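You operate a simulated robot arm through the tools that you are given. There is no shell and no other tool. Be economical: measure what you need, move in short steps, check, and stop when the job is done.

You run a simulated robot arm. Do the job below in one go: nothing can be reset, and whatever is moved stays where it is left.

JOB
Clear up: rinse the stir stick, blot it and stand it in the brush jar.
Fine: blot it dry on the rag; lid back on the green paint pot; once the stick is rinsed, mixing dish on to the rubber mat.
Where things are to end (x, y in the base frame): mixing dish within 0.06 m of [0.37, 0.45].

The check looks at the end state, three seconds after you hand in, the way a careful person would. Anything else that was tipped, shoved, dropped, spilled or broken makes it a failure. A push-on lid holds only when it is set on centred and level and pressed home; a screw cap is set on level and turned clockwise until tight.

ROBOT AND FRAMES
A 6-joint arm with a two-finger parallel gripper, fixed in place. Base frame: the origin is at the foot of the arm, x ahead of it, y to its left, z up; the work surface is at about z = 0.76. Units: m, degrees, N and s.
With the tool pointing down near the work surface it reaches from about 0.34 to 0.82 m from the base axis. Its first joint turns from -166.0 to 166.0 degrees. Payload 3.91 kg.
The tool frame sits at the grasp point between the pads (the TCP): z along the fingers, y along the line on which they close. The tips reach 0.03 m beyond it. Largest opening 0.11 m; finger width 0.02, thickness 0.01; the body of the gripper, 0.048 by 0.112 m, starts 0.055 m behind the TCP.
Orientation is that of the tool frame in the base frame, as a unit quaternion [x, y, z, w]. With the fingers straight down and closing along the base's y, the tool's x points along the base's -x, its y along +y and its z along -z.

CONTROLS
- The arm moves only by the tool arm_command. Its argument "targets" is a list of rows, each a list of 3 entries, a list of its own where there are three numbers: the shift along the tool's x, y, z in units of 500 mm (1.0 is 500 mm), then the turn, a rotation vector about the tool's x, y, z in units of 45 degrees (1.0 is 45 degrees), then the finger opening in m, from 0 to 0.11. In form: [[[tx, ty, tz], [ax, ay, az], fingers], ...]. A call has 1 to 8 rows; each row is the pose to reach, as a shift and turn from the pose commanded when the call began, along the tool's axes at that moment. A call with a number of a shift or a turn outside -1 to 1 is refused whole. Each row takes 0.2 s and may step no farther than 0.05 m and 8.6 degrees from the row before; otherwise, or with a gripper value out of range, the whole call is refused. Where a pose cannot be reached the arm comes as near as it can. A force on the tool above 40 N (or 10 N above the force at the start of the call, whichever is more), or a blocked arm, ends the call early, and 0.2 s more pass. Each finger travels about 0.045 m/s and halts on what it meets, pressing with about 30 N; the grip force reading is that of the motor and also rises with nothing between the fingers. The clock runs only during rows and for 0.2 s after the last one: add rows that repeat a pose to give the fingers time. It gives the time, the measured TCP pose, the force on the tool (base axes), the opening and the grip force at its end, in the units of the frame above (readings bear some noise), with the torque about the TCP (base axes, N m) and any sound that the robot's microphone picked up, and new pictures: "views" is both (left out), scene, wrist or none.
- Cameras (640 x 400 px; columns grow to the right, rows downward): "scene" is fixed at [0.3966, 0.6501, 1.5144]; the picture's right is [-0.96, 0.27, 0.00], its down [0.25, 0.89, -0.37] and it looks along [-0.10, -0.36, -0.93] (base axes); focal length 314 px, centre (320, 200). "wrist" rides on the gripper at [0.077, 0.007, -0.114] in the tool frame; the picture's right is [-0.09, 1.00, 0.00], its down [-0.80, -0.07, -0.59] and it looks along [-0.59, -0.05, 0.80] (tool axes); focal length 270 px, centre (320, 200). There is no depth. A picture from a camera that has moved, and an enlarged one, comes with that camera's place and axes in the base frame and with its lens. The place of the scene camera against the robot may be out by one fixed shift of up to 0.018 m in any direction.
- raise_lower(by): slides the trunk up (or, below 0, down) by that many m; the arm rides with it, the base frame stays. It gives what a move gives, with no picture.
- close_up(camera, box): a new picture of the part [left, top, right, bottom] of that camera's present view, enlarged. No time passes.
- finish_job(): hands the job in; it is judged then, once.

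Go step by step. Nothing tells you positions but the pictures and the camera data: compare them with the known pose of the tool, close in by small moves and look again before you grip or let go. The budget is 120 turns and 200 pictures, counting those below and the enlarged ones. Unless the task says otherwise, let go and move clear before handing in, and close with one line.

The tools are called after "Call:" by a JSON object that holds its "op" and its "data". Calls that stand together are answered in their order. arm_command: Moves the arm, as the interface text tells. Its arguments: {"type":"object","properties":{"targets":{"type":"array"},"views":{"type":"string","enum":["both","scene","wrist","none"]}},"required":["targets"]} The other tools are called the same way: raise_lower (by) slides the trunk up or down; close_up (camera, box) takes an enlarged picture of a part of a camera's view; finish_job () hands the job in.

At the start:

```text
time: 0.0
tcp_pos: [0.2319, 0.479, 1.16]
ee_rot: [-0.001, 1.0, 0.0, 0.0]
force: [0.0, 0.1, 1.3]
torque: [-0.03, 0.04, -0.02]
grip_width: 0.1101
grasp_force: 0.0
trunk travel left (down, up): [-0.55, 0.06]
```

scene: 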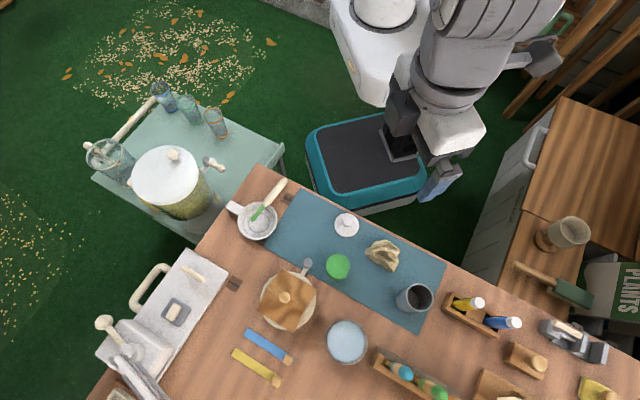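
wrist: 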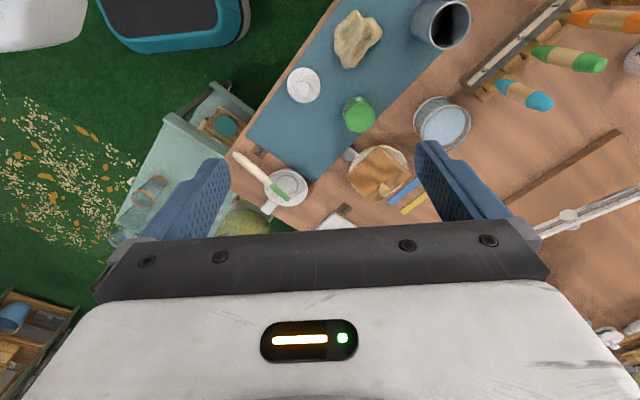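

I see a table with a mat carrying a lid-like white item, a green pot, a rag and a dark jar, plus a white dish with a green-tipped stick and a water bowl. I'll take enlarged views to identify them.

Call:
{"op": "close_up", "data": {"camera": "scene", "box": [220, 160, 460, 310]}}

Call:
{"op": "close_up", "data": {"camera": "scene", "box": [80, 240, 400, 400]}}

Call:
{"op": "close_up", "data": {"camera": "wrist", "box": [220, 0, 500, 220]}}

```text
2.67 times, centred on (340, 235) of scene
camera zoom: at [0.3966, 0.6501, 1.5144], right [-0.96, 0.27, 0.0], down [0.25, 0.89, -0.37], along [-0.1, -0.36, -0.93], focal length 838 px, centre (267, 107)
```

zoom: 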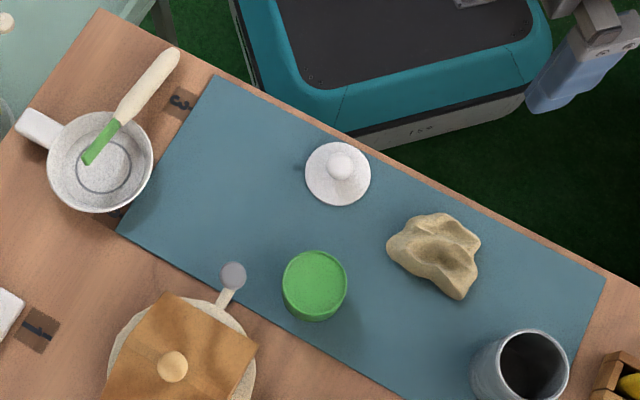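

```text
2.00 times, centred on (240, 320) of scene
camera zoom: at [0.3966, 0.6501, 1.5144], right [-0.96, 0.27, 0.0], down [0.25, 0.89, -0.37], along [-0.1, -0.36, -0.93], focal length 629 px, centre (480, -40)
```

zoom: 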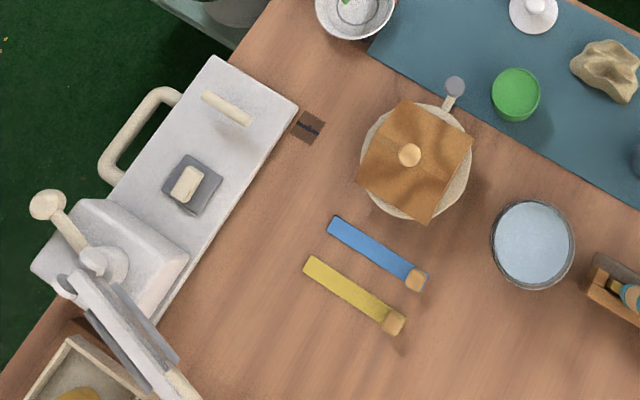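

```text
1.82 times, centred on (360, 110) of wrist
camera zoom: at [0.1558, 0.4842, 1.272], right [0.09, 1.0, 0.0], down [0.8, -0.07, 0.59], along [0.59, -0.05, -0.8], focal length 491 px, centre (247, 364)
```

zoom: 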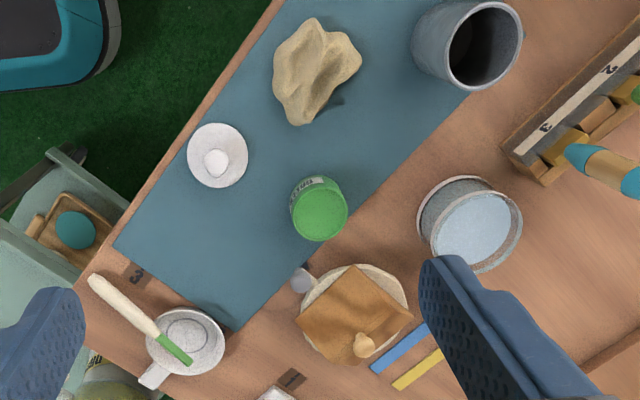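

The dish with the stick is near (0.48, 0.37), the lid near (0.27, 0.44), the pot near (0.33, 0.54), the rag near (0.21, 0.54), the brush jar near (0.2, 0.65), and the water bowl near (0.35, 0.69). I'll move over the stick, turned so the fingers would close across it.

Call:
{"op": "arm_command", "data": {"targets": [[[-0.054, -0.04, 0.06], [0, 0, -0.105], 0.11], [[-0.108, -0.08, 0.12], [0, 0, -0.21], 0.11], [[-0.162, -0.12, 0.18], [0, 0, -0.315], 0.11], [[-0.216, -0.16, 0.24], [0, 0, -0.42], 0.11], [[-0.27, -0.2, 0.3], [0, 0, -0.525], 0.11], [[-0.324, -0.24, 0.36], [0, 0, -0.63], 0.11], [[-0.376, -0.278, 0.42], [0, 0, -0.74], 0.11]]}}

```text
time: 1.6
tcp_pos: [0.4193, 0.3406, 0.9489]
ee_rot: [-0.289, 0.957, -0.001, 0.0]
force: [0.0, 0.2, -0.1]
torque: [0.0, 0.01, -0.04]
grip_width: 0.1101
grasp_force: 0.1
trunk travel left (down, up): [-0.55, 0.06]
camera wrist: at [0.3515, 0.3031, 1.0617], right [-0.48, 0.88, 0.0], down [0.71, 0.38, 0.59], along [0.52, 0.28, -0.8], focal length 270 px, centre (320, 200)
```

scene: 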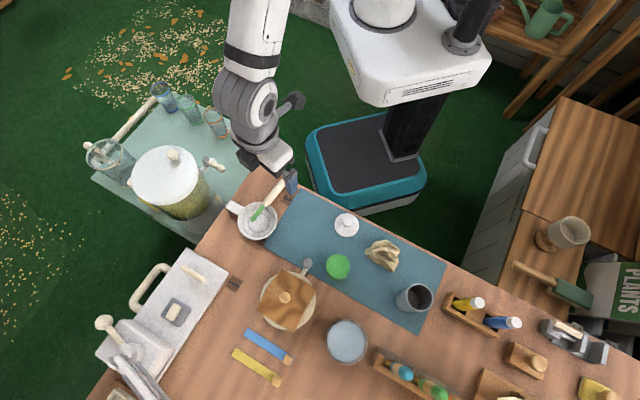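
wrist: 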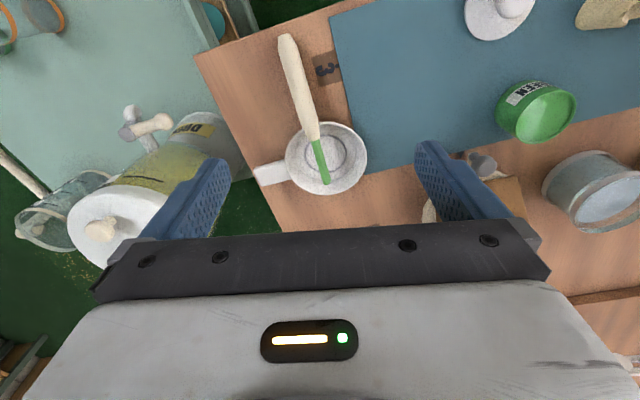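

The stick lines up well with the tool, and the handle seems lower than I assumed. I'll zoom in on it.

Call:
{"op": "close_up", "data": {"camera": "wrist", "box": [220, 20, 420, 210]}}

Call:
{"op": "close_up", "data": {"camera": "scene", "box": [220, 170, 300, 250]}}

Call:
{"op": "close_up", "data": {"camera": "wrist", "box": [420, 0, 640, 230]}}

```text
2.11 times, centred on (320, 115) of wrist
camera zoom: at [0.3515, 0.3031, 1.0617], right [-0.48, 0.88, 0.0], down [0.71, 0.38, 0.59], along [0.52, 0.28, -0.8], focal length 569 px, centre (320, 379)
```

zoom: 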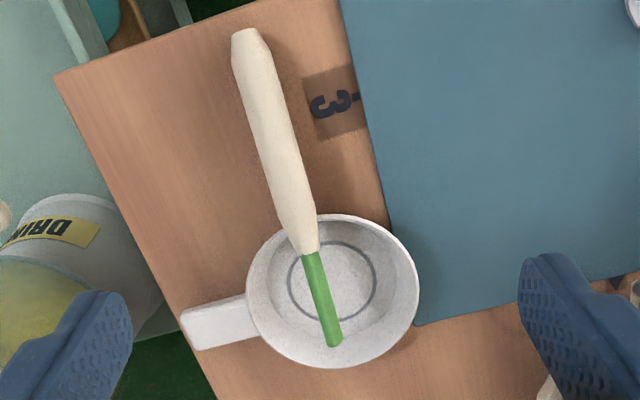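

```text
5.00 times, centred on (260, 210) of scene
camera zoom: at [0.3966, 0.6501, 1.5144], right [-0.96, 0.27, 0.0], down [0.25, 0.89, -0.37], along [-0.1, -0.36, -0.93], focal length 1572 px, centre (620, 150)
```

zoom: 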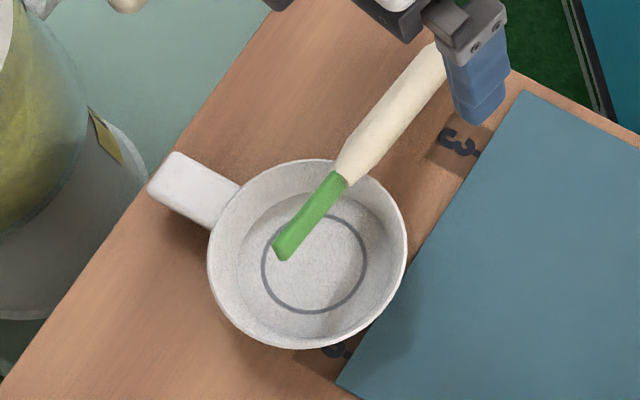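

```text
1.74 times, centred on (530, 115) of wrist
camera zoom: at [0.3515, 0.3031, 1.0617], right [-0.48, 0.88, 0.0], down [0.71, 0.38, 0.59], along [0.52, 0.28, -0.8], focal length 470 px, centre (-45, 348)
```

zoom: 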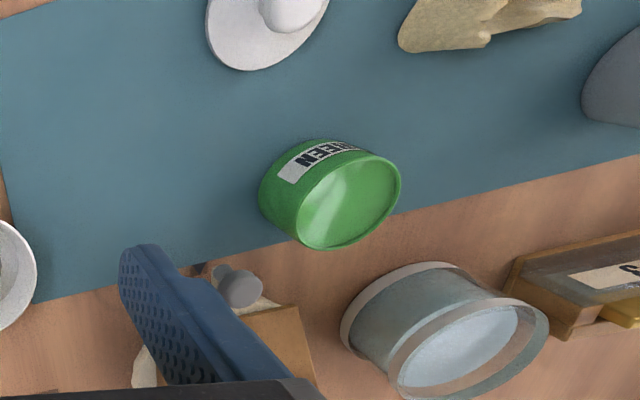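

The stick lies with its handle end on the table near (0.39, 0.29), runs over the rim and points about 45° outward, with the tip raised. I'll back off and tilt the tool forward 45° to come along the handle.

Call:
{"op": "arm_command", "data": {"targets": [[[0.031, -0.012, 0.0], [-0.017, -0.166, -0.04], 0.06], [[0.062, -0.024, 0.03], [-0.033, -0.332, -0.08], 0.06], [[0.093, -0.036, 0.06], [-0.05, -0.498, -0.12], 0.06], [[0.125, -0.049, 0.1], [-0.067, -0.665, -0.161], 0.06], [[0.156, -0.061, 0.14], [-0.083, -0.831, -0.2], 0.06], [[0.187, -0.073, 0.172], [-0.1, -0.997, -0.242], 0.06], [[0.187, -0.073, 0.172], [-0.1, -0.997, -0.242], 0.06]]}}

```text
time: 3.2
tcp_pos: [0.3726, 0.2677, 0.8572]
ee_rot: [-0.353, 0.854, 0.146, 0.354]
force: [0.0, -0.1, -0.1]
torque: [-0.01, -0.02, -0.01]
grip_width: 0.0598
grasp_force: 0.0
out of reach, approached as far as the arm can: row 6, 7
trunk travel left (down, up): [-0.55, 0.06]
camera wrist: at [0.2728, 0.1753, 0.8814], right [-0.66, 0.75, 0.06], down [0.15, 0.05, 0.99], along [0.74, 0.66, -0.15], focal length 270 px, centre (320, 200)
```

scene: 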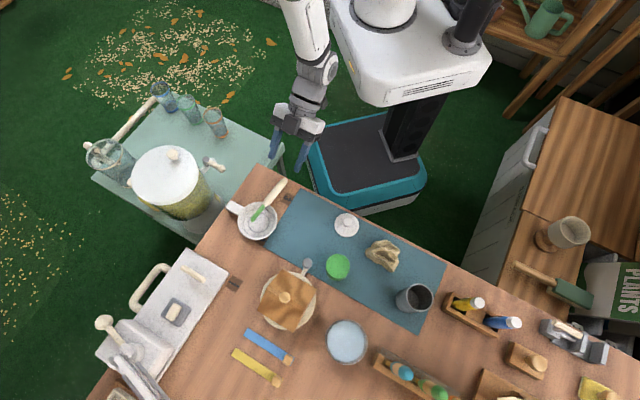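
wrist: 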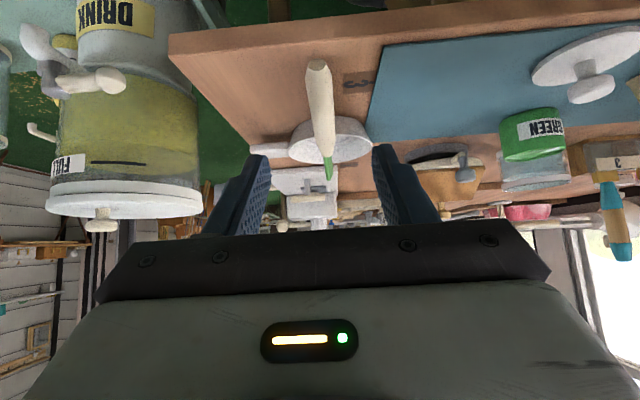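

The view confirms the handle end at about (0.389, 0.285, 0.77) and the tip at about (0.488, 0.383, 0.812). I'll advance partway along the fingers and check.

Call:
{"op": "arm_command", "data": {"targets": [[[0, 0, 0.06], [0, 0, 0], 0.06], [[0, 0, 0.11], [0, 0, 0], 0.06]], "views": "wrist"}}

```text
time: 3.8
tcp_pos: [0.4005, 0.294, 0.8169]
ee_rot: [-0.351, 0.854, 0.145, 0.354]
force: [0.9, 0.0, 0.0]
torque: [0.01, 0.06, -0.05]
grip_width: 0.06
grasp_force: 0.0
trunk travel left (down, up): [-0.55, 0.06]
camera wrist: at [0.3008, 0.2025, 0.8414], right [-0.66, 0.75, 0.06], down [0.15, 0.05, 0.99], along [0.74, 0.66, -0.15], focal length 270 px, centre (320, 200)
```

wrist: 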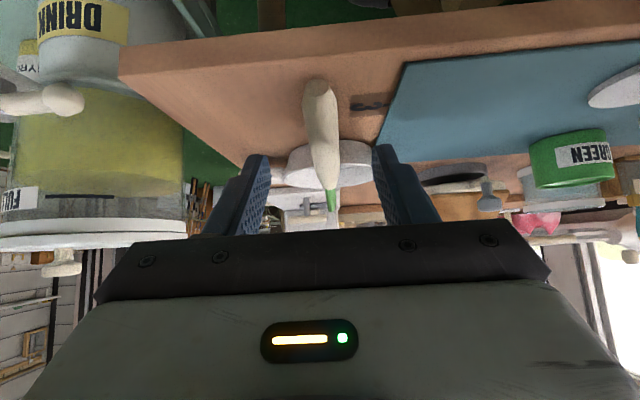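

Position is tracking as expected. I'll make the final advance to straddle the handle, still open.

Call:
{"op": "arm_command", "data": {"targets": [[[0.005, 0.002, 0.03], [0, 0, 0], 0.05], [[0.01, 0.004, 0.06], [0, 0, 0], 0.05]]}}

Call:
{"op": "close_up", "data": {"camera": "wrist", "box": [200, 60, 440, 240]}}

Call:
{"op": "close_up", "data": {"camera": "scene", "box": [220, 150, 340, 250]}}

```text
time: 4.4
tcp_pos: [0.4118, 0.3068, 0.7923]
ee_rot: [-0.352, 0.854, 0.145, 0.354]
force: [-0.3, 0.1, -0.1]
torque: [0.02, 0.0, 0.0]
grip_width: 0.0498
grasp_force: 0.1
trunk travel left (down, up): [-0.55, 0.06]
camera wrist: at [0.3122, 0.2155, 0.8173], right [-0.66, 0.75, 0.06], down [0.15, 0.05, 0.99], along [0.74, 0.66, -0.15], focal length 270 px, centre (320, 200)
```

scene: 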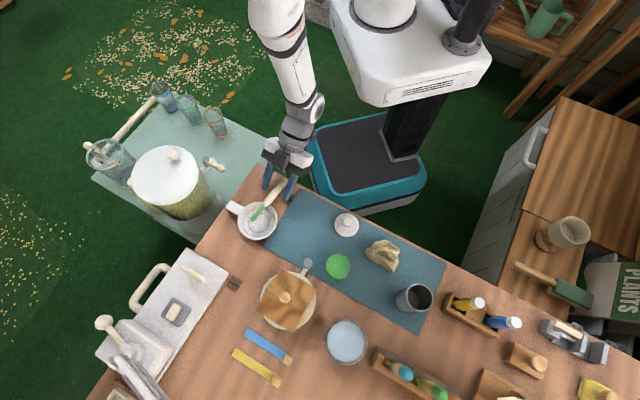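
wrist: 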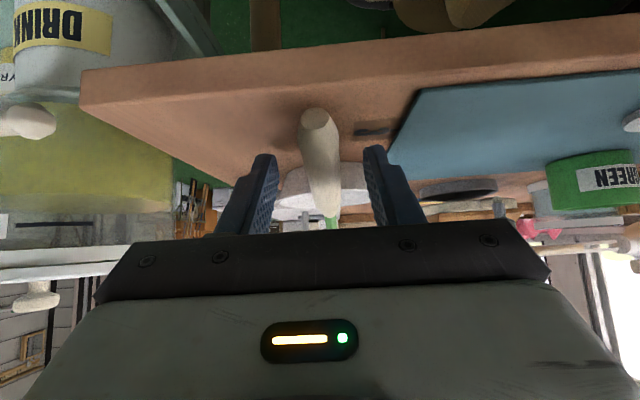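

```text
2.22 times, centred on (320, 150) of wrist
camera zoom: at [0.3122, 0.2155, 0.8173], right [-0.66, 0.75, 0.06], down [0.15, 0.05, 0.99], along [0.74, 0.66, -0.15], focal length 601 px, centre (320, 311)
```

zoom: 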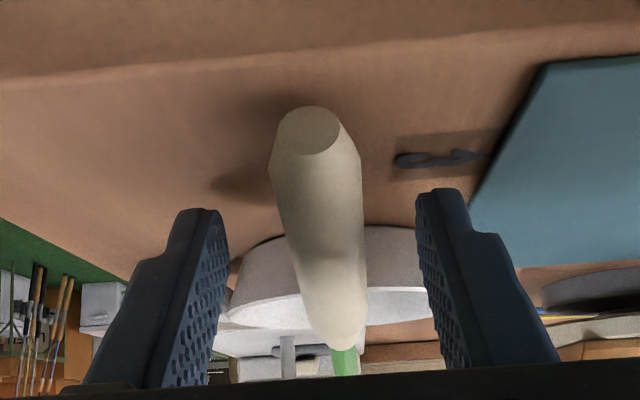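

```text
4.00 times, centred on (280, 200) of scene
camera zoom: at [0.3966, 0.6501, 1.5144], right [-0.96, 0.27, 0.0], down [0.25, 0.89, -0.37], along [-0.1, -0.36, -0.93], focal length 1257 px, centre (480, 200)
```

zoom: 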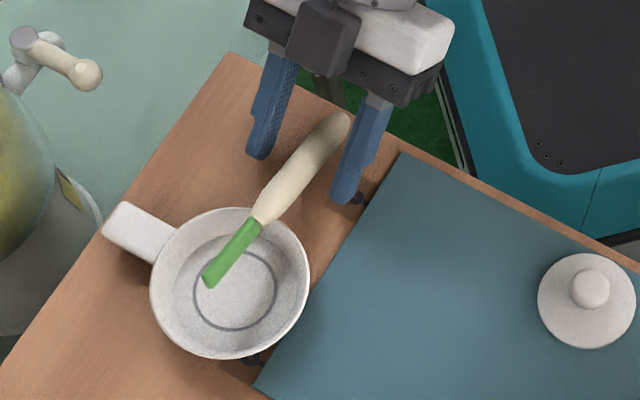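

The handle sits centred between the fingers. I'll nudge slightly lower and close.

Call:
{"op": "arm_command", "data": {"targets": [[[0.004, 0, 0.004], [0, 0, 0], 0.05], [[0.004, 0, 0.004], [0, 0, 0], 0.03], [[0.004, 0, 0.004], [0, 0, 0], 0.01], [[0.004, 0, 0.004], [0, 0, 0], 0.0], [[0.004, 0, 0.004], [0, 0, 0], 0.0], [[0.004, 0, 0.004], [0, 0, 0], 0.0]]}}

```text
time: 5.8
tcp_pos: [0.413, 0.307, 0.7902]
ee_rot: [-0.352, 0.854, 0.145, 0.354]
force: [0.5, 0.1, 0.7]
torque: [-0.05, -0.01, 0.03]
grip_width: 0.016
grasp_force: 30.2
trunk travel left (down, up): [-0.55, 0.06]
camera wrist: at [0.3118, 0.2157, 0.8148], right [-0.66, 0.75, 0.06], down [0.15, 0.05, 0.99], along [0.74, 0.66, -0.15], focal length 270 px, centre (320, 200)
```

scene: 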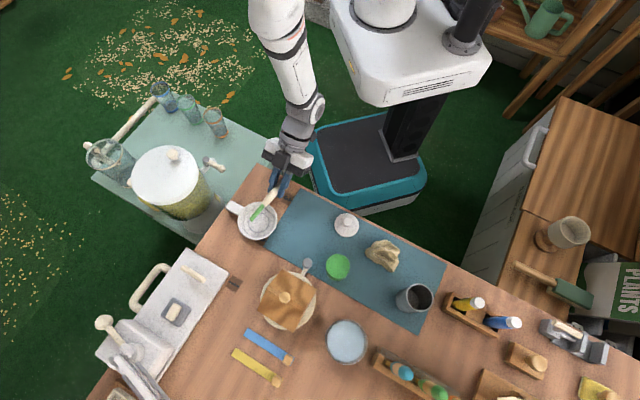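
wrist: 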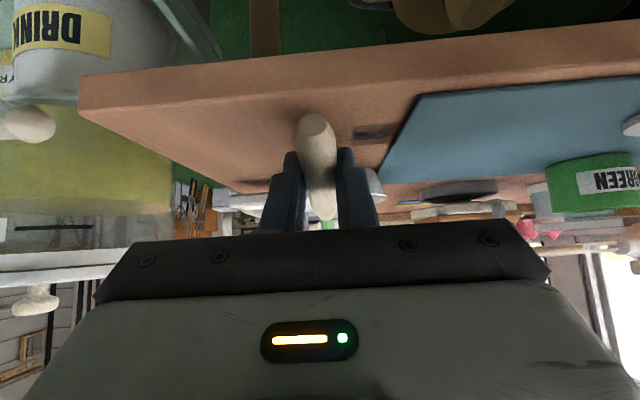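

The stick is gripped. I'll lift straight up.

Call:
{"op": "arm_command", "data": {"targets": [[[-0.03, 0, -0.03], [0, 0, 0], 0.0], [[-0.09, 0, -0.09], [0, 0, 0], 0.0], [[-0.15, 0, -0.15], [0, 0, 0], 0.0], [[-0.21, 0, -0.21], [0, 0, 0], 0.0]]}}

```text
time: 6.8
tcp_pos: [0.4126, 0.3083, 0.9396]
ee_rot: [-0.352, 0.854, 0.146, 0.354]
force: [-1.1, -0.2, 0.2]
torque: [-0.01, 0.0, -0.01]
grip_width: 0.0157
grasp_force: 30.0
trunk travel left (down, up): [-0.55, 0.06]
camera wrist: at [0.3127, 0.2156, 0.9646], right [-0.66, 0.75, 0.06], down [0.15, 0.05, 0.99], along [0.74, 0.66, -0.15], focal length 270 px, centre (320, 200)
```

scene: 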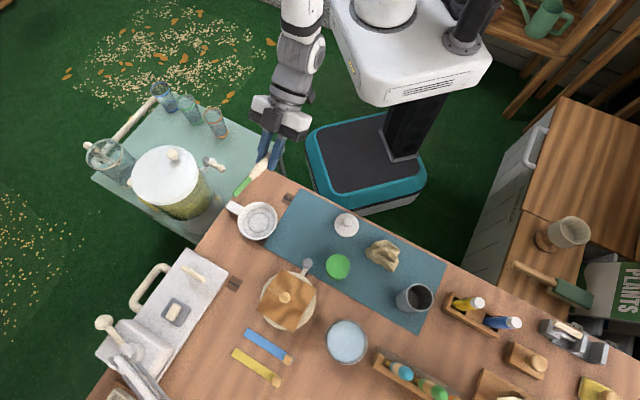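
wrist: 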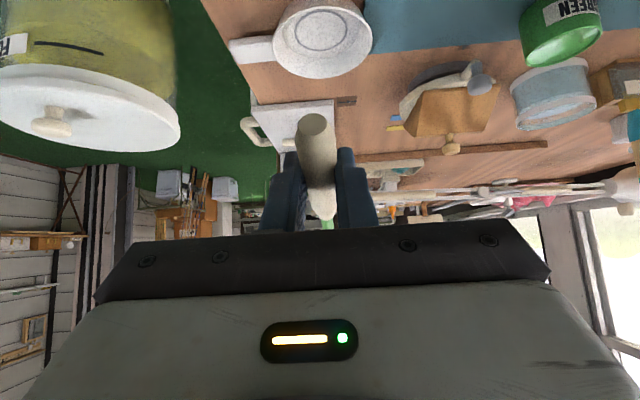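

The stick came up cleanly. I'll raise and bring the tool back to vertical, before yawing it around so the stick's tip can be pointed down at the water.

Call:
{"op": "arm_command", "data": {"targets": [[[-0.036, 0.039, -0.016], [0, 0.167, 0], 0.0], [[-0.072, 0.078, -0.032], [0, 0.333, 0], 0.0], [[-0.108, 0.117, -0.048], [0, 0.5, 0], 0.0], [[-0.143, 0.155, -0.065], [0, 0.667, 0], 0.0], [[-0.179, 0.194, -0.081], [0, 0.833, 0], 0.0], [[-0.215, 0.233, -0.097], [0, 1.0, 0], 0.0]], "views": "none"}}

```text
time: 8.2
tcp_pos: [0.3601, 0.4192, 1.0487]
ee_rot: [-0.382, 0.924, -0.001, -0.001]
force: [-0.8, -0.2, -0.7]
torque: [-0.03, 0.0, 0.0]
grip_width: 0.0165
grasp_force: 30.0
trunk travel left (down, up): [-0.55, 0.06]
```

The tool is vertical. I'll yaw it in 45° steps, and the wrist range should allow this.

Call:
{"op": "arm_command", "data": {"targets": [[[0, 0, 0], [0, 0, 0.18], 0.0], [[0, 0, 0], [0, 0, 0.36], 0.0], [[0, 0, 0], [0, 0, 0.54], 0.0], [[0, 0, 0], [0, 0, 0.72], 0.0], [[0, 0, 0], [0, 0, 0.9], 0.0], [[0, 0, 0], [0, 0, 1.0], 0.0]], "views": "none"}}

Call:
{"op": "arm_command", "data": {"targets": [[[0, 0, 0], [0, 0, 0.18], 0.0], [[0, 0, 0], [0, 0, 0.36], 0.0], [[0, 0, 0], [0, 0, 0.54], 0.0], [[0, 0, 0], [0, 0, 0.72], 0.0], [[0, 0, 0], [0, 0, 0.9], 0.0], [[0, 0, 0], [0, 0, 1.0], 0.0]], "views": "none"}}

Call:
{"op": "arm_command", "data": {"targets": [[[0, 0, 0], [0, 0, 0.18], 0.0], [[0, 0, 0], [0, 0, 0.36], 0.0], [[0, 0, 0], [0, 0, 0.54], 0.0], [[0, 0, 0], [0, 0, 0.72], 0.0], [[0, 0, 0], [0, 0, 0.9], 0.0], [[0, 0, 0], [0, 0, 1.0], 0.0]]}}

```text
time: 9.6
tcp_pos: [0.3599, 0.4201, 1.0487]
ee_rot: [0.002, 1.0, 0.0, 0.0]
force: [0.2, -0.2, -0.1]
torque: [0.03, 0.01, -0.01]
grip_width: 0.0165
grasp_force: 29.7
trunk travel left (down, up): [-0.55, 0.06]
```

```text
time: 11.0
tcp_pos: [0.3604, 0.4195, 1.0494]
ee_rot: [0.385, 0.923, -0.001, 0.0]
force: [-0.6, 0.3, -0.6]
torque: [-0.02, 0.03, -0.02]
grip_width: 0.0165
grasp_force: 29.8
trunk travel left (down, up): [-0.55, 0.06]
```

```text
time: 12.4
tcp_pos: [0.3594, 0.4198, 1.0491]
ee_rot: [0.709, 0.705, -0.001, -0.001]
force: [0.4, -0.4, -0.3]
torque: [-0.01, 0.0, 0.0]
grip_width: 0.0166
grasp_force: 30.0
trunk travel left (down, up): [-0.55, 0.06]
camera wrist: at [0.3671, 0.4952, 1.1616], right [1.0, -0.09, 0.0], down [-0.07, -0.8, 0.59], along [-0.05, -0.59, -0.8], focal length 270 px, centre (320, 200)
```

scene: 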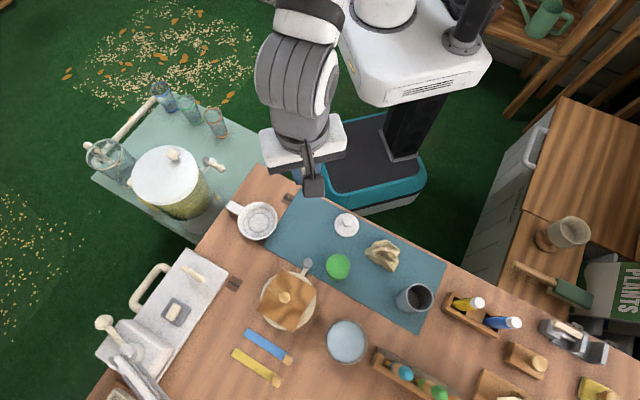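
wrist: 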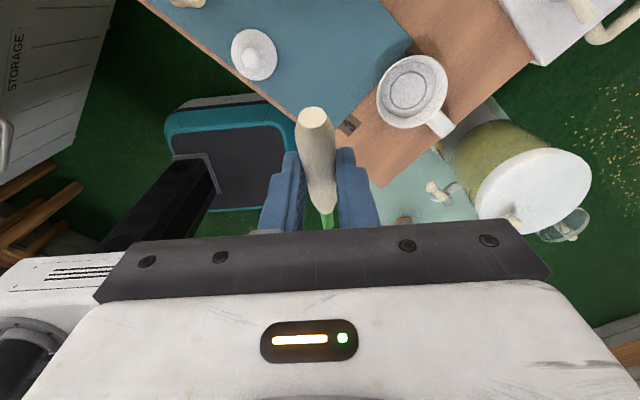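

The yaw works with no limit hit. Next I'll move over the water bowl with the tool tilted 45° outward, so the stick points about 73° down.

Call:
{"op": "arm_command", "data": {"targets": [[[0.073, 0.001, -0.002], [-0.029, 0.123, 0.071], 0.0], [[0.146, 0.002, -0.005], [-0.059, 0.245, 0.142], 0.0], [[0.219, 0.003, -0.007], [-0.088, 0.368, 0.213], 0.0], [[0.292, 0.005, -0.01], [-0.117, 0.49, 0.284], 0.0], [[0.365, 0.006, -0.012], [-0.147, 0.613, 0.355], 0.0], [[0.438, 0.008, -0.015], [-0.176, 0.736, 0.426], 0.0], [[0.511, 0.009, -0.018], [-0.206, 0.858, 0.497], 0.0], [[0.584, 0.01, -0.02], [-0.235, 0.981, 0.568], 0.0]]}}

```text
time: 14.2
tcp_pos: [0.3859, 0.6973, 1.0532]
ee_rot: [0.782, 0.488, 0.321, -0.217]
force: [0.1, -0.1, -0.5]
torque: [-0.02, 0.01, -0.01]
grip_width: 0.0166
grasp_force: 30.1
out of reach, approached as far as the arm can: row 7, 8
trunk travel left (down, up): [-0.55, 0.06]
camera wrist: at [0.3831, 0.6669, 1.1865], right [0.87, -0.48, -0.09], down [-0.49, -0.86, -0.15], along [0.0, 0.18, -0.98], focal length 270 px, centre (320, 200)
```

scene: 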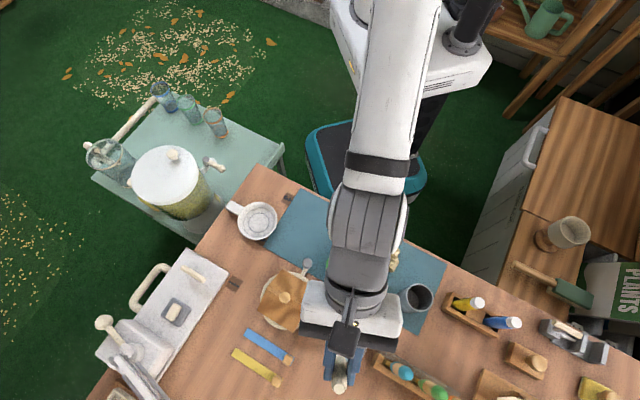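
wrist: 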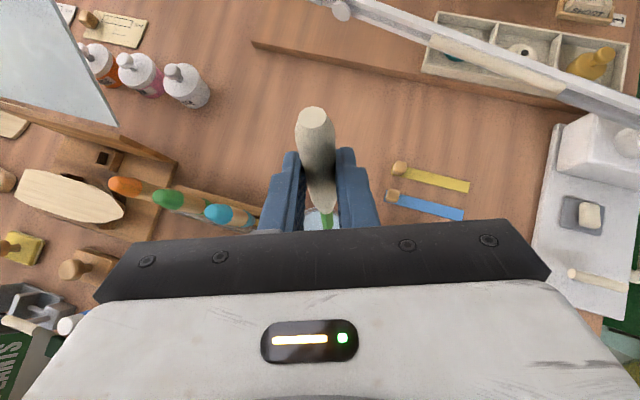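

The arm is at its reach limit at this height, with the stick tip at about (0.374, 0.680, 0.945). The bowl rim centre should be near (0.353, 0.693, 0.81). I'll shift and lower partway, then look.

Call:
{"op": "arm_command", "data": {"targets": [[[-0.03, -0.023, 0.034], [0, 0, 0], 0.0], [[-0.061, -0.047, 0.068], [0, 0, 0], 0.0]]}}

Call:
{"op": "close_up", "data": {"camera": "wrist", "box": [220, 80, 420, 240]}}

Call:
{"op": "close_up", "data": {"camera": "scene", "box": [280, 300, 420, 400]}}

```text
time: 14.8
tcp_pos: [0.3798, 0.6972, 1.0037]
ee_rot: [0.783, 0.488, 0.32, -0.215]
force: [0.2, 0.2, -0.3]
torque: [-0.01, -0.02, -0.05]
grip_width: 0.0166
grasp_force: 30.5
out of reach, approached as far as the arm can: row 1, 2
trunk travel left (down, up): [-0.55, 0.06]
camera wrist: at [0.3775, 0.6676, 1.1359], right [0.87, -0.48, -0.09], down [-0.49, -0.86, -0.15], along [0.0, 0.17, -0.98], focal length 270 px, centre (320, 200)
```

scene: 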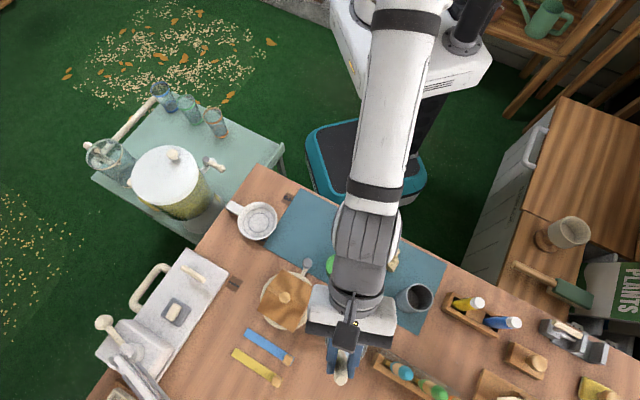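
wrist: 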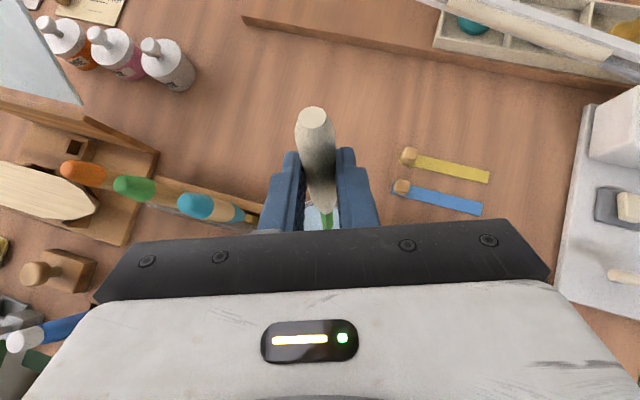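

```text
2.50 times, centred on (320, 160) of wrist
camera zoom: at [0.3775, 0.6676, 1.1359], right [0.87, -0.48, -0.09], down [-0.49, -0.86, -0.15], along [0.0, 0.17, -0.98], focal length 676 px, centre (320, 300)
```

zoom: 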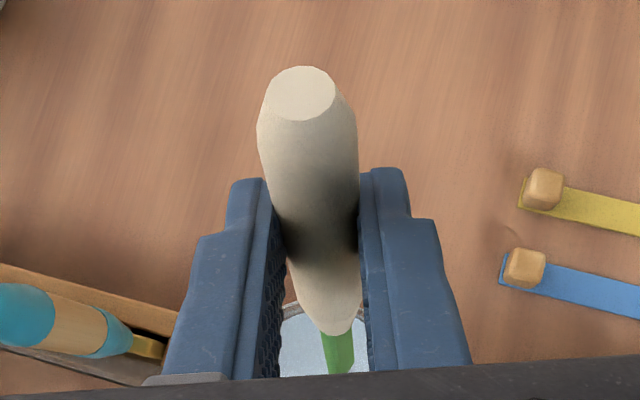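

```text
4.00 times, centred on (350, 350) of scene
camera zoom: at [0.3966, 0.6501, 1.5144], right [-0.96, 0.27, 0.0], down [0.25, 0.89, -0.37], along [-0.1, -0.36, -0.93], focal length 1257 px, centre (200, -400)
```

zoom: 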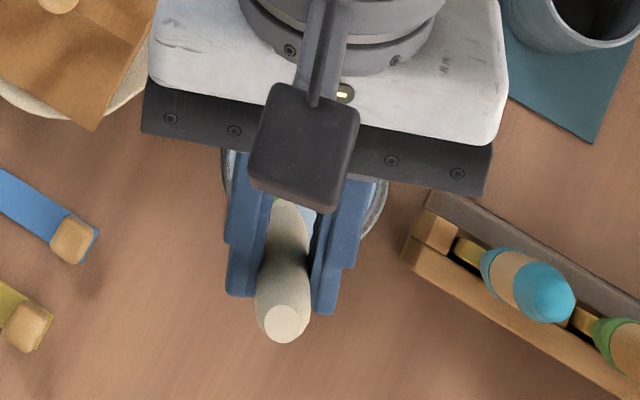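

The arm is at full radial reach here, so I'll shift sideways to centre over the bowl and use the trunk slide to lower.

Call:
{"op": "arm_command", "data": {"targets": [[[0, -0.018, 0], [0, 0, 0], 0.0], [[0, -0.037, 0], [0, 0, 0], 0.0]], "views": "none"}}

Call:
{"op": "raise_lower", "data": {"by": -0.06}}

Call:
{"op": "close_up", "data": {"camera": "wrist", "box": [220, 80, 420, 240]}}

Call:
{"op": "close_up", "data": {"camera": "scene", "box": [280, 300, 420, 400]}}

```text
time: 15.4
tcp_pos: [0.3771, 0.6922, 0.9991]
ee_rot: [0.783, 0.488, 0.321, -0.215]
force: [-0.4, 0.2, -0.7]
torque: [0.03, 0.0, -0.02]
grip_width: 0.0166
grasp_force: 30.3
out of reach, approached as far as the arm can: row 1, 2
trunk travel left (down, up): [-0.55, 0.06]
```

```text
time: 16.4
tcp_pos: [0.3772, 0.6923, 0.9391]
ee_rot: [0.784, 0.486, 0.322, -0.214]
force: [-0.2, -0.5, -0.4]
torque: [0.01, -0.02, 0.02]
grip_width: 0.0165
grasp_force: 30.2
trunk travel left (down, up): [-0.49, 0.12]
```

```text
2.50 times, centred on (320, 160) of wrist
camera zoom: at [0.3744, 0.6618, 1.0721], right [0.87, -0.49, -0.09], down [-0.49, -0.86, -0.15], along [0.0, 0.17, -0.98], focal length 676 px, centre (320, 300)
```

zoom: 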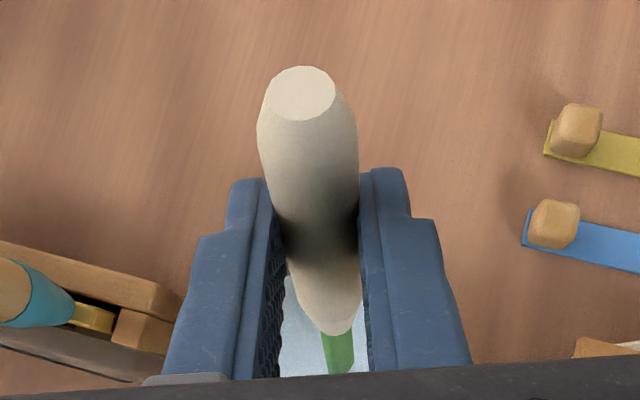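

```text
4.00 times, centred on (350, 350) of scene
camera zoom: at [0.3966, 0.6501, 1.5144], right [-0.96, 0.27, 0.0], down [0.25, 0.89, -0.37], along [-0.1, -0.36, -0.93], focal length 1257 px, centre (200, -400)
```

zoom: 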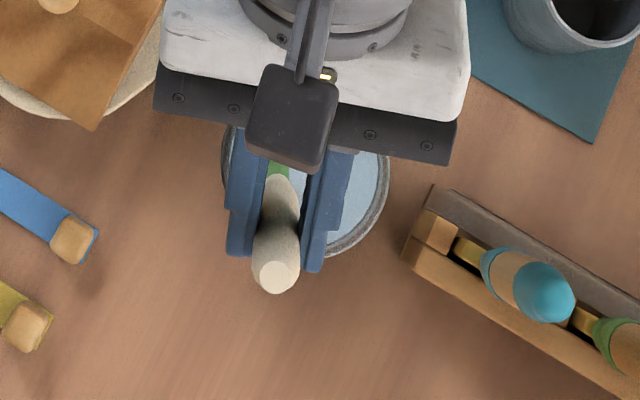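

The tip is over the water but off centre, near the bowl's base-side edge. I'll raise the arm while lowering the trunk to gain reach, then retry centring.

Call:
{"op": "arm_command", "data": {"targets": [[[0.07, 0, -0.07], [0, 0, 0], 0.0], [[0.13, -0.005, -0.13], [0, 0, 0], 0.0], [[0.19, -0.007, -0.19], [0, 0, 0], 0.0]], "views": "none"}}

Call:
{"op": "raise_lower", "data": {"by": -0.13}}

```text
time: 17.2
tcp_pos: [0.386, 0.6847, 1.0717]
ee_rot: [0.78, 0.492, 0.317, -0.221]
force: [0.4, -1.1, -0.8]
torque: [0.0, -0.04, 0.0]
grip_width: 0.0164
grasp_force: 30.5
out of reach, approached as far as the arm can: row 2, 3
trunk travel left (down, up): [-0.49, 0.12]
```

```text
time: 18.8
tcp_pos: [0.3859, 0.6857, 0.942]
ee_rot: [0.78, 0.491, 0.318, -0.222]
force: [0.0, 0.7, -0.2]
torque: [0.02, -0.01, 0.02]
grip_width: 0.0166
grasp_force: 30.9
trunk travel left (down, up): [-0.36, 0.25]
```

Going up cost reach instead of gaining it. Tilting to 60° will make the stick nearly vertical and pull the wrist inward, so I'll do that while centring.

Call:
{"op": "arm_command", "data": {"targets": [[[-0.012, -0.032, -0.01], [0, 0.167, 0], 0.0], [[-0.024, -0.064, -0.021], [0, 0.333, 0], 0.0], [[-0.024, -0.064, -0.021], [0, 0.333, 0], 0.0]]}}

```text
time: 19.6
tcp_pos: [0.3491, 0.6849, 0.9437]
ee_rot: [0.733, 0.456, 0.419, -0.279]
force: [0.6, 0.6, -0.5]
torque: [0.0, 0.0, -0.02]
grip_width: 0.0166
grasp_force: 30.5
trunk travel left (down, up): [-0.36, 0.25]
camera wrist: at [0.3321, 0.6232, 1.0642], right [0.88, -0.46, -0.1], down [-0.46, -0.79, -0.4], along [0.1, 0.4, -0.91], focal length 270 px, centre (320, 200)
```

scene: 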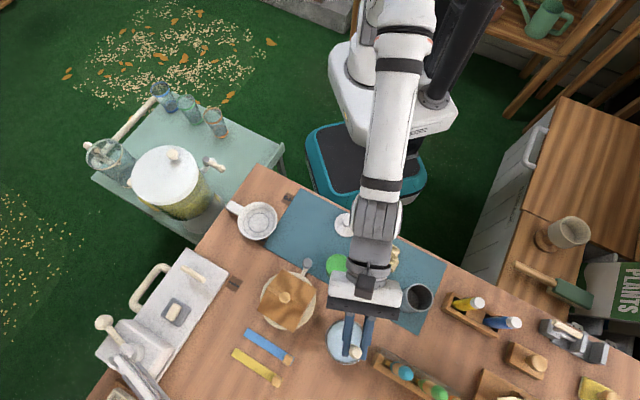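
wrist: 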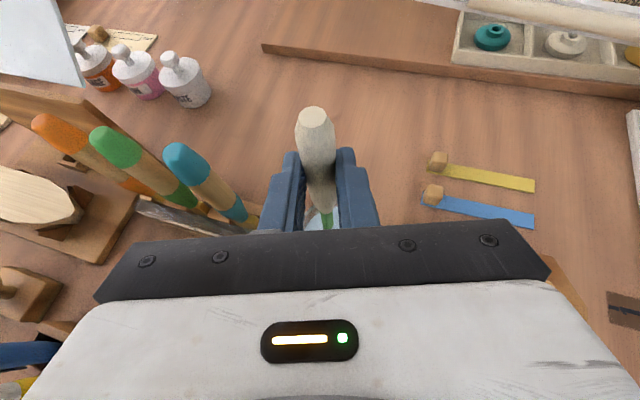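

The tip should be at about (0.350, 0.693, 0.835), right over the bowl. I'll check closely.

Call:
{"op": "close_up", "data": {"camera": "scene", "box": [300, 300, 400, 380]}}

Call:
{"op": "close_up", "data": {"camera": "wrist", "box": [260, 100, 380, 240]}}

```text
5.00 times, centred on (350, 340) of scene
camera zoom: at [0.3966, 0.6501, 1.5144], right [-0.96, 0.27, 0.0], down [0.25, 0.89, -0.37], along [-0.1, -0.36, -0.93], focal length 1572 px, centre (170, -500)
```

zoom: 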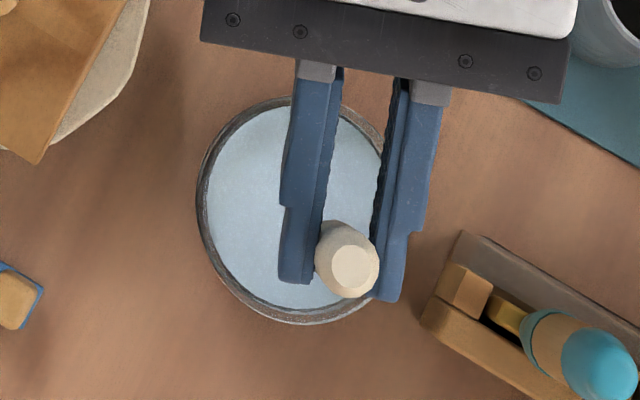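

```text
2.86 times, centred on (320, 170) of wrist
camera zoom: at [0.3321, 0.6232, 1.0642], right [0.88, -0.46, -0.1], down [-0.46, -0.79, -0.4], along [0.1, 0.4, -0.91], focal length 772 px, centre (320, 286)
```

zoom: 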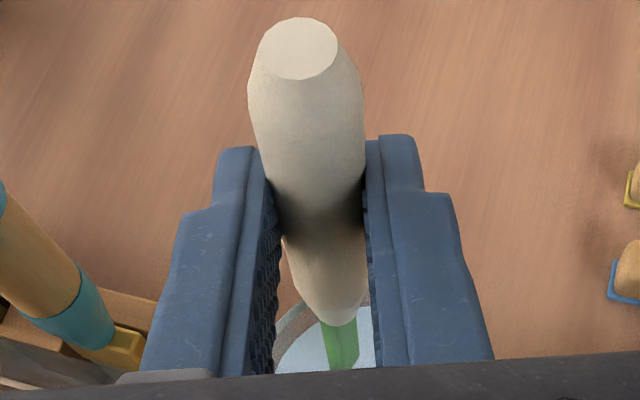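

The tip is within about 6 mm of the bowl's centre. I'll lower the tip to z ≈ 0.78 inside the water.

Call:
{"op": "arm_command", "data": {"targets": [[[-0.03, 0.004, 0.015], [0, 0, 0], 0.0], [[-0.06, 0.01, 0.03], [0, 0, 0], 0.0], [[-0.097, 0.0136, 0.05], [0, 0, 0], 0.0]]}}

Call:
{"op": "close_up", "data": {"camera": "scene", "box": [300, 300, 400, 380]}}

Call:
{"op": "close_up", "data": {"camera": "wrist", "box": [260, 100, 380, 240]}}

```text
time: 20.4
tcp_pos: [0.3441, 0.6857, 0.8896]
ee_rot: [0.734, 0.456, 0.421, -0.275]
force: [1.3, -0.4, 0.0]
torque: [0.01, -0.01, 0.01]
grip_width: 0.0166
grasp_force: 29.4
out of reach, approached as far as the arm can: row 1, 2, 3
trunk travel left (down, up): [-0.36, 0.25]
camera wrist: at [0.3261, 0.6253, 1.011], right [0.88, -0.47, -0.1], down [-0.47, -0.79, -0.4], along [0.11, 0.4, -0.91], focal length 270 px, centre (320, 200)
```

scene: 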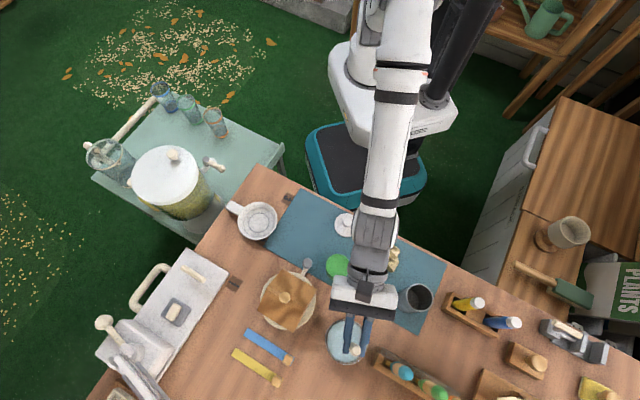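
wrist: 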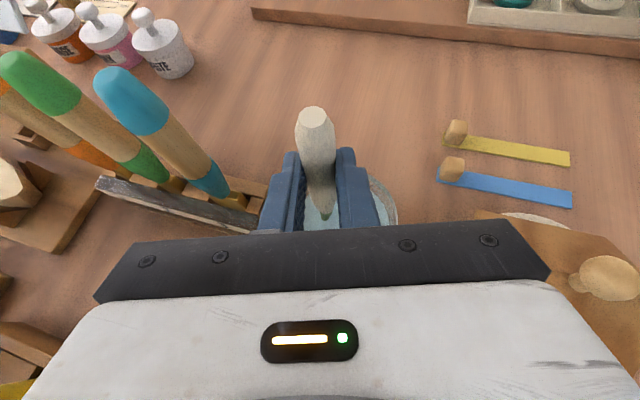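

```text
5.00 times, centred on (350, 340) of scene
camera zoom: at [0.3966, 0.6501, 1.5144], right [-0.96, 0.27, 0.0], down [0.25, 0.89, -0.37], along [-0.1, -0.36, -0.93], focal length 1572 px, centre (170, -500)
```

zoom: 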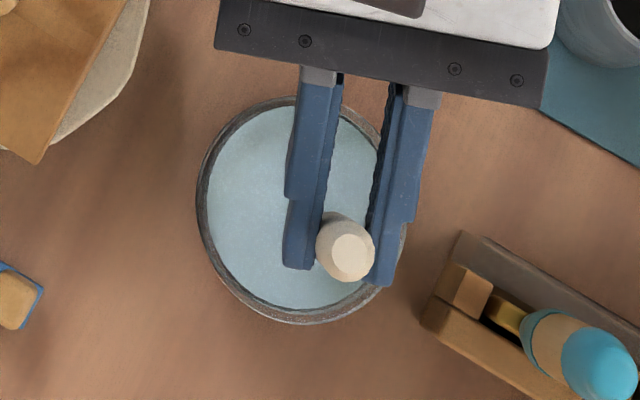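

```text
2.86 times, centred on (320, 170) of wrist
camera zoom: at [0.3261, 0.6253, 1.011], right [0.88, -0.47, -0.1], down [-0.47, -0.79, -0.4], along [0.11, 0.4, -0.91], focal length 772 px, centre (320, 286)
```

zoom: 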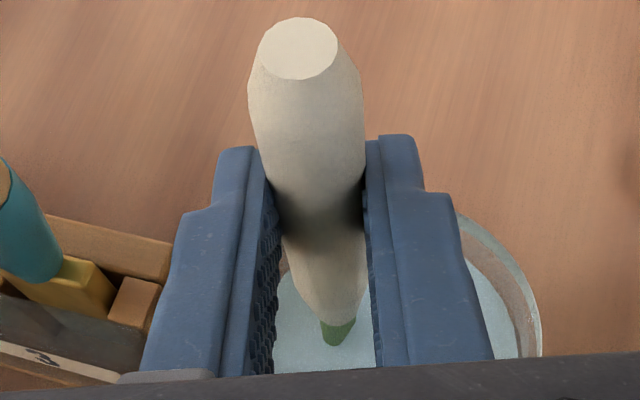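

The tip is in the water and the water is tinting. I'll swish it gently side to side, a touch deeper.

Call:
{"op": "arm_command", "data": {"targets": [[[-0.01, 0.02, 0.006], [0, 0, 0], 0.0], [[-0.01, 0.045, 0.006], [0, 0, 0], 0.0], [[-0.01, 0.01, 0.006], [0, 0, 0], 0.0], [[-0.01, 0.045, 0.006], [0, 0, 0], 0.0], [[-0.01, 0.01, 0.006], [0, 0, 0], 0.0], [[-0.01, 0.045, 0.006], [0, 0, 0], 0.0], [[-0.01, 0.01, 0.006], [0, 0, 0], 0.0], [[-0.01, 0.025, 0.006], [0, 0, 0], 0.0]], "views": "none"}}

Call:
{"op": "close_up", "data": {"camera": "wrist", "box": [260, 100, 380, 240]}}

```text
time: 22.2
tcp_pos: [0.3476, 0.6892, 0.8893]
ee_rot: [0.735, 0.455, 0.421, -0.274]
force: [-0.5, 0.5, -0.8]
torque: [0.05, 0.01, 0.01]
grip_width: 0.0166
grasp_force: 29.7
out of reach, approached as far as the arm can: row 1, 2, 3, 4, 5, 6, 7, 8
trunk travel left (down, up): [-0.36, 0.25]
```

```text
2.86 times, centred on (320, 170) of wrist
camera zoom: at [0.3288, 0.6287, 1.011], right [0.88, -0.47, -0.1], down [-0.47, -0.79, -0.4], along [0.11, 0.4, -0.91], focal length 772 px, centre (320, 286)
```

zoom: 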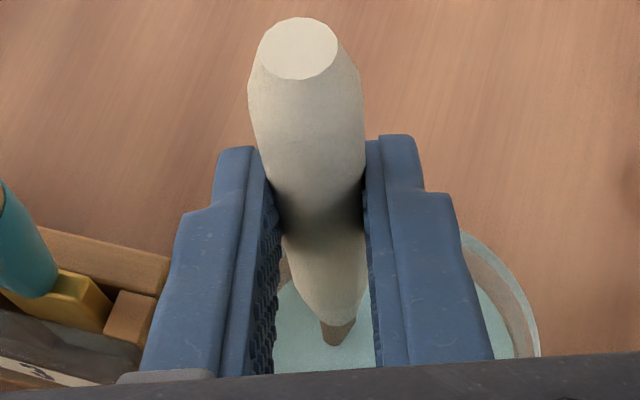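

The stick has lost its green, so it's rinsed. I'll lift out with the trunk and check.

Call:
{"op": "raise_lower", "data": {"by": 0.19}}

Call:
{"op": "close_up", "data": {"camera": "wrist", "box": [260, 100, 380, 240]}}

Call:
{"op": "close_up", "data": {"camera": "scene", "box": [300, 200, 460, 380]}}

```text
time: 24.3
tcp_pos: [0.3471, 0.6898, 1.0789]
ee_rot: [0.735, 0.455, 0.421, -0.274]
force: [0.2, -0.4, -0.8]
torque: [-0.02, 0.02, -0.02]
grip_width: 0.0165
grasp_force: 29.6
trunk travel left (down, up): [-0.55, 0.06]
```

```text
2.86 times, centred on (320, 170) of wrist
camera zoom: at [0.3288, 0.6288, 1.2009], right [0.88, -0.47, -0.1], down [-0.47, -0.79, -0.4], along [0.11, 0.4, -0.91], focal length 772 px, centre (320, 286)
```

zoom: 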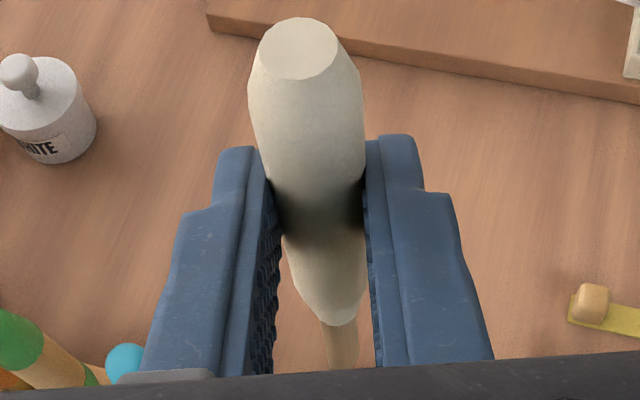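

```text
2.22 times, centred on (380, 290) of scene
camera zoom: at [0.3966, 0.6501, 1.5144], right [-0.96, 0.27, 0.0], down [0.25, 0.89, -0.37], along [-0.1, -0.36, -0.93], focal length 699 px, centre (187, 0)
```

zoom: 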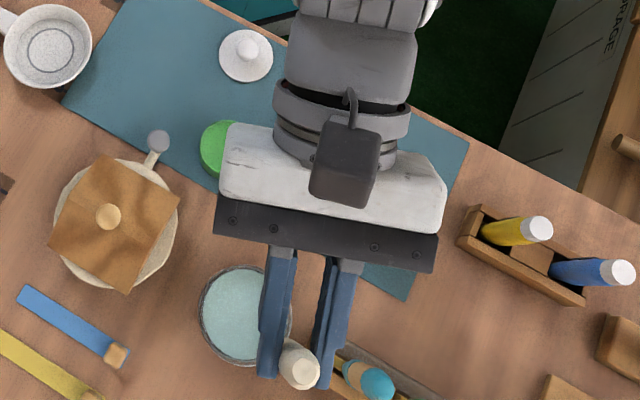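

The stick is clean. The rag is near (0.207, 0.538), and I'll blot with the stick pointing along +x so the gripper stays clear of the jar, pot and lid. First I'll untilt and turn the tool.

Call:
{"op": "arm_command", "data": {"targets": [[[-0.013, -0.019, -0.036], [0, -0.167, 0], 0.0], [[-0.027, -0.038, -0.073], [0, -0.333, 0], 0.0], [[-0.04, -0.057, -0.109], [0, -0.5, 0], 0.0], [[-0.054, -0.075, -0.145], [0, -0.667, 0], 0.0], [[-0.067, -0.094, -0.182], [0, -0.833, 0], 0.0], [[-0.081, -0.113, -0.218], [0, -1.0, 0], 0.0]], "views": "none"}}

Call:
{"op": "arm_command", "data": {"targets": [[[0, 0, 0], [0.021, -0.053, -0.158], 0.0], [[0, 0, 0], [0.042, -0.106, -0.317], 0.0], [[0, 0, 0], [0.063, -0.158, -0.475], 0.0], [[0, 0, 0], [0.083, -0.211, -0.633], 0.0], [[0, 0, 0], [0.104, -0.264, -0.792], 0.0], [[0, 0, 0], [0.125, -0.317, -0.95], 0.0]], "views": "none"}}

Call:
{"op": "arm_command", "data": {"targets": [[[0, 0, 0], [0, 0, -0.167], 0.0], [[0, 0, 0], [0, 0, -0.333], 0.0], [[0, 0, 0], [0, 0, -0.5], 0.0], [[0, 0, 0], [0, 0, -0.667], 0.0], [[0, 0, 0], [0, 0, -0.833], 0.0], [[0, 0, 0], [0, 0, -1.0], 0.0]]}}

```text
time: 25.7
tcp_pos: [0.2178, 0.5958, 1.0718]
ee_rot: [0.839, 0.517, 0.164, -0.049]
force: [-0.5, -0.5, -0.8]
torque: [-0.02, 0.0, 0.01]
grip_width: 0.0168
grasp_force: 30.5
out of reach, approached as far as the arm can: row 2, 3, 4, 5, 6
trunk travel left (down, up): [-0.55, 0.06]
```

```text
time: 27.1
tcp_pos: [0.2102, 0.5823, 1.0529]
ee_rot: [0.6, 0.791, 0.08, 0.083]
force: [1.0, 0.1, -0.1]
torque: [0.03, 0.02, -0.04]
grip_width: 0.0167
grasp_force: 30.3
out of reach, approached as far as the arm can: row 1, 2, 3, 4, 5, 6
trunk travel left (down, up): [-0.55, 0.06]
```

```text
time: 28.5
tcp_pos: [0.2123, 0.5815, 1.0536]
ee_rot: [0.252, 0.961, 0.044, 0.108]
force: [0.3, -1.7, -0.4]
torque: [-0.01, 0.0, 0.0]
grip_width: 0.0167
grasp_force: 29.4
trunk travel left (down, up): [-0.55, 0.06]
camera wrist: at [0.1237, 0.621, 1.1504], right [0.55, 0.82, 0.15], down [0.51, -0.47, 0.72], along [0.66, -0.31, -0.68], focal length 270 px, centre (320, 200)
```

scene: 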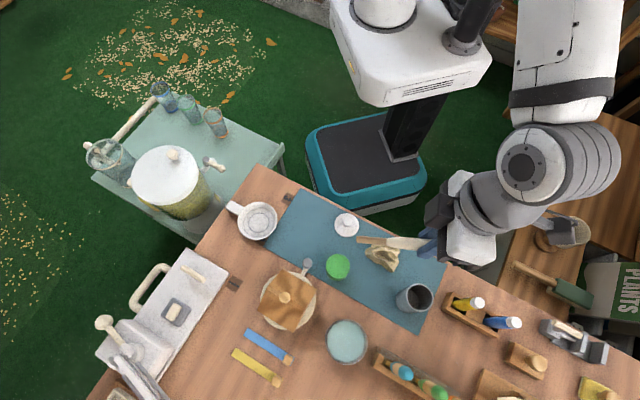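
wrist: 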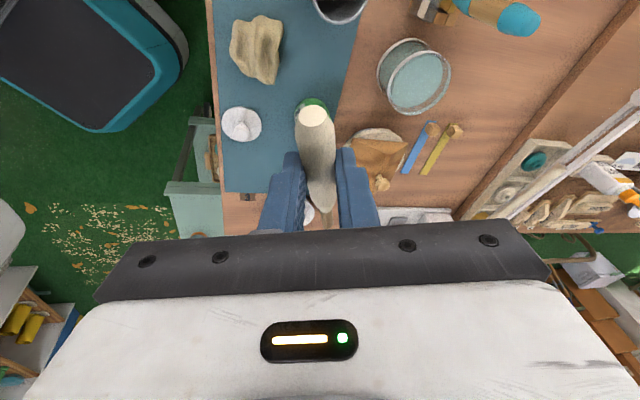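

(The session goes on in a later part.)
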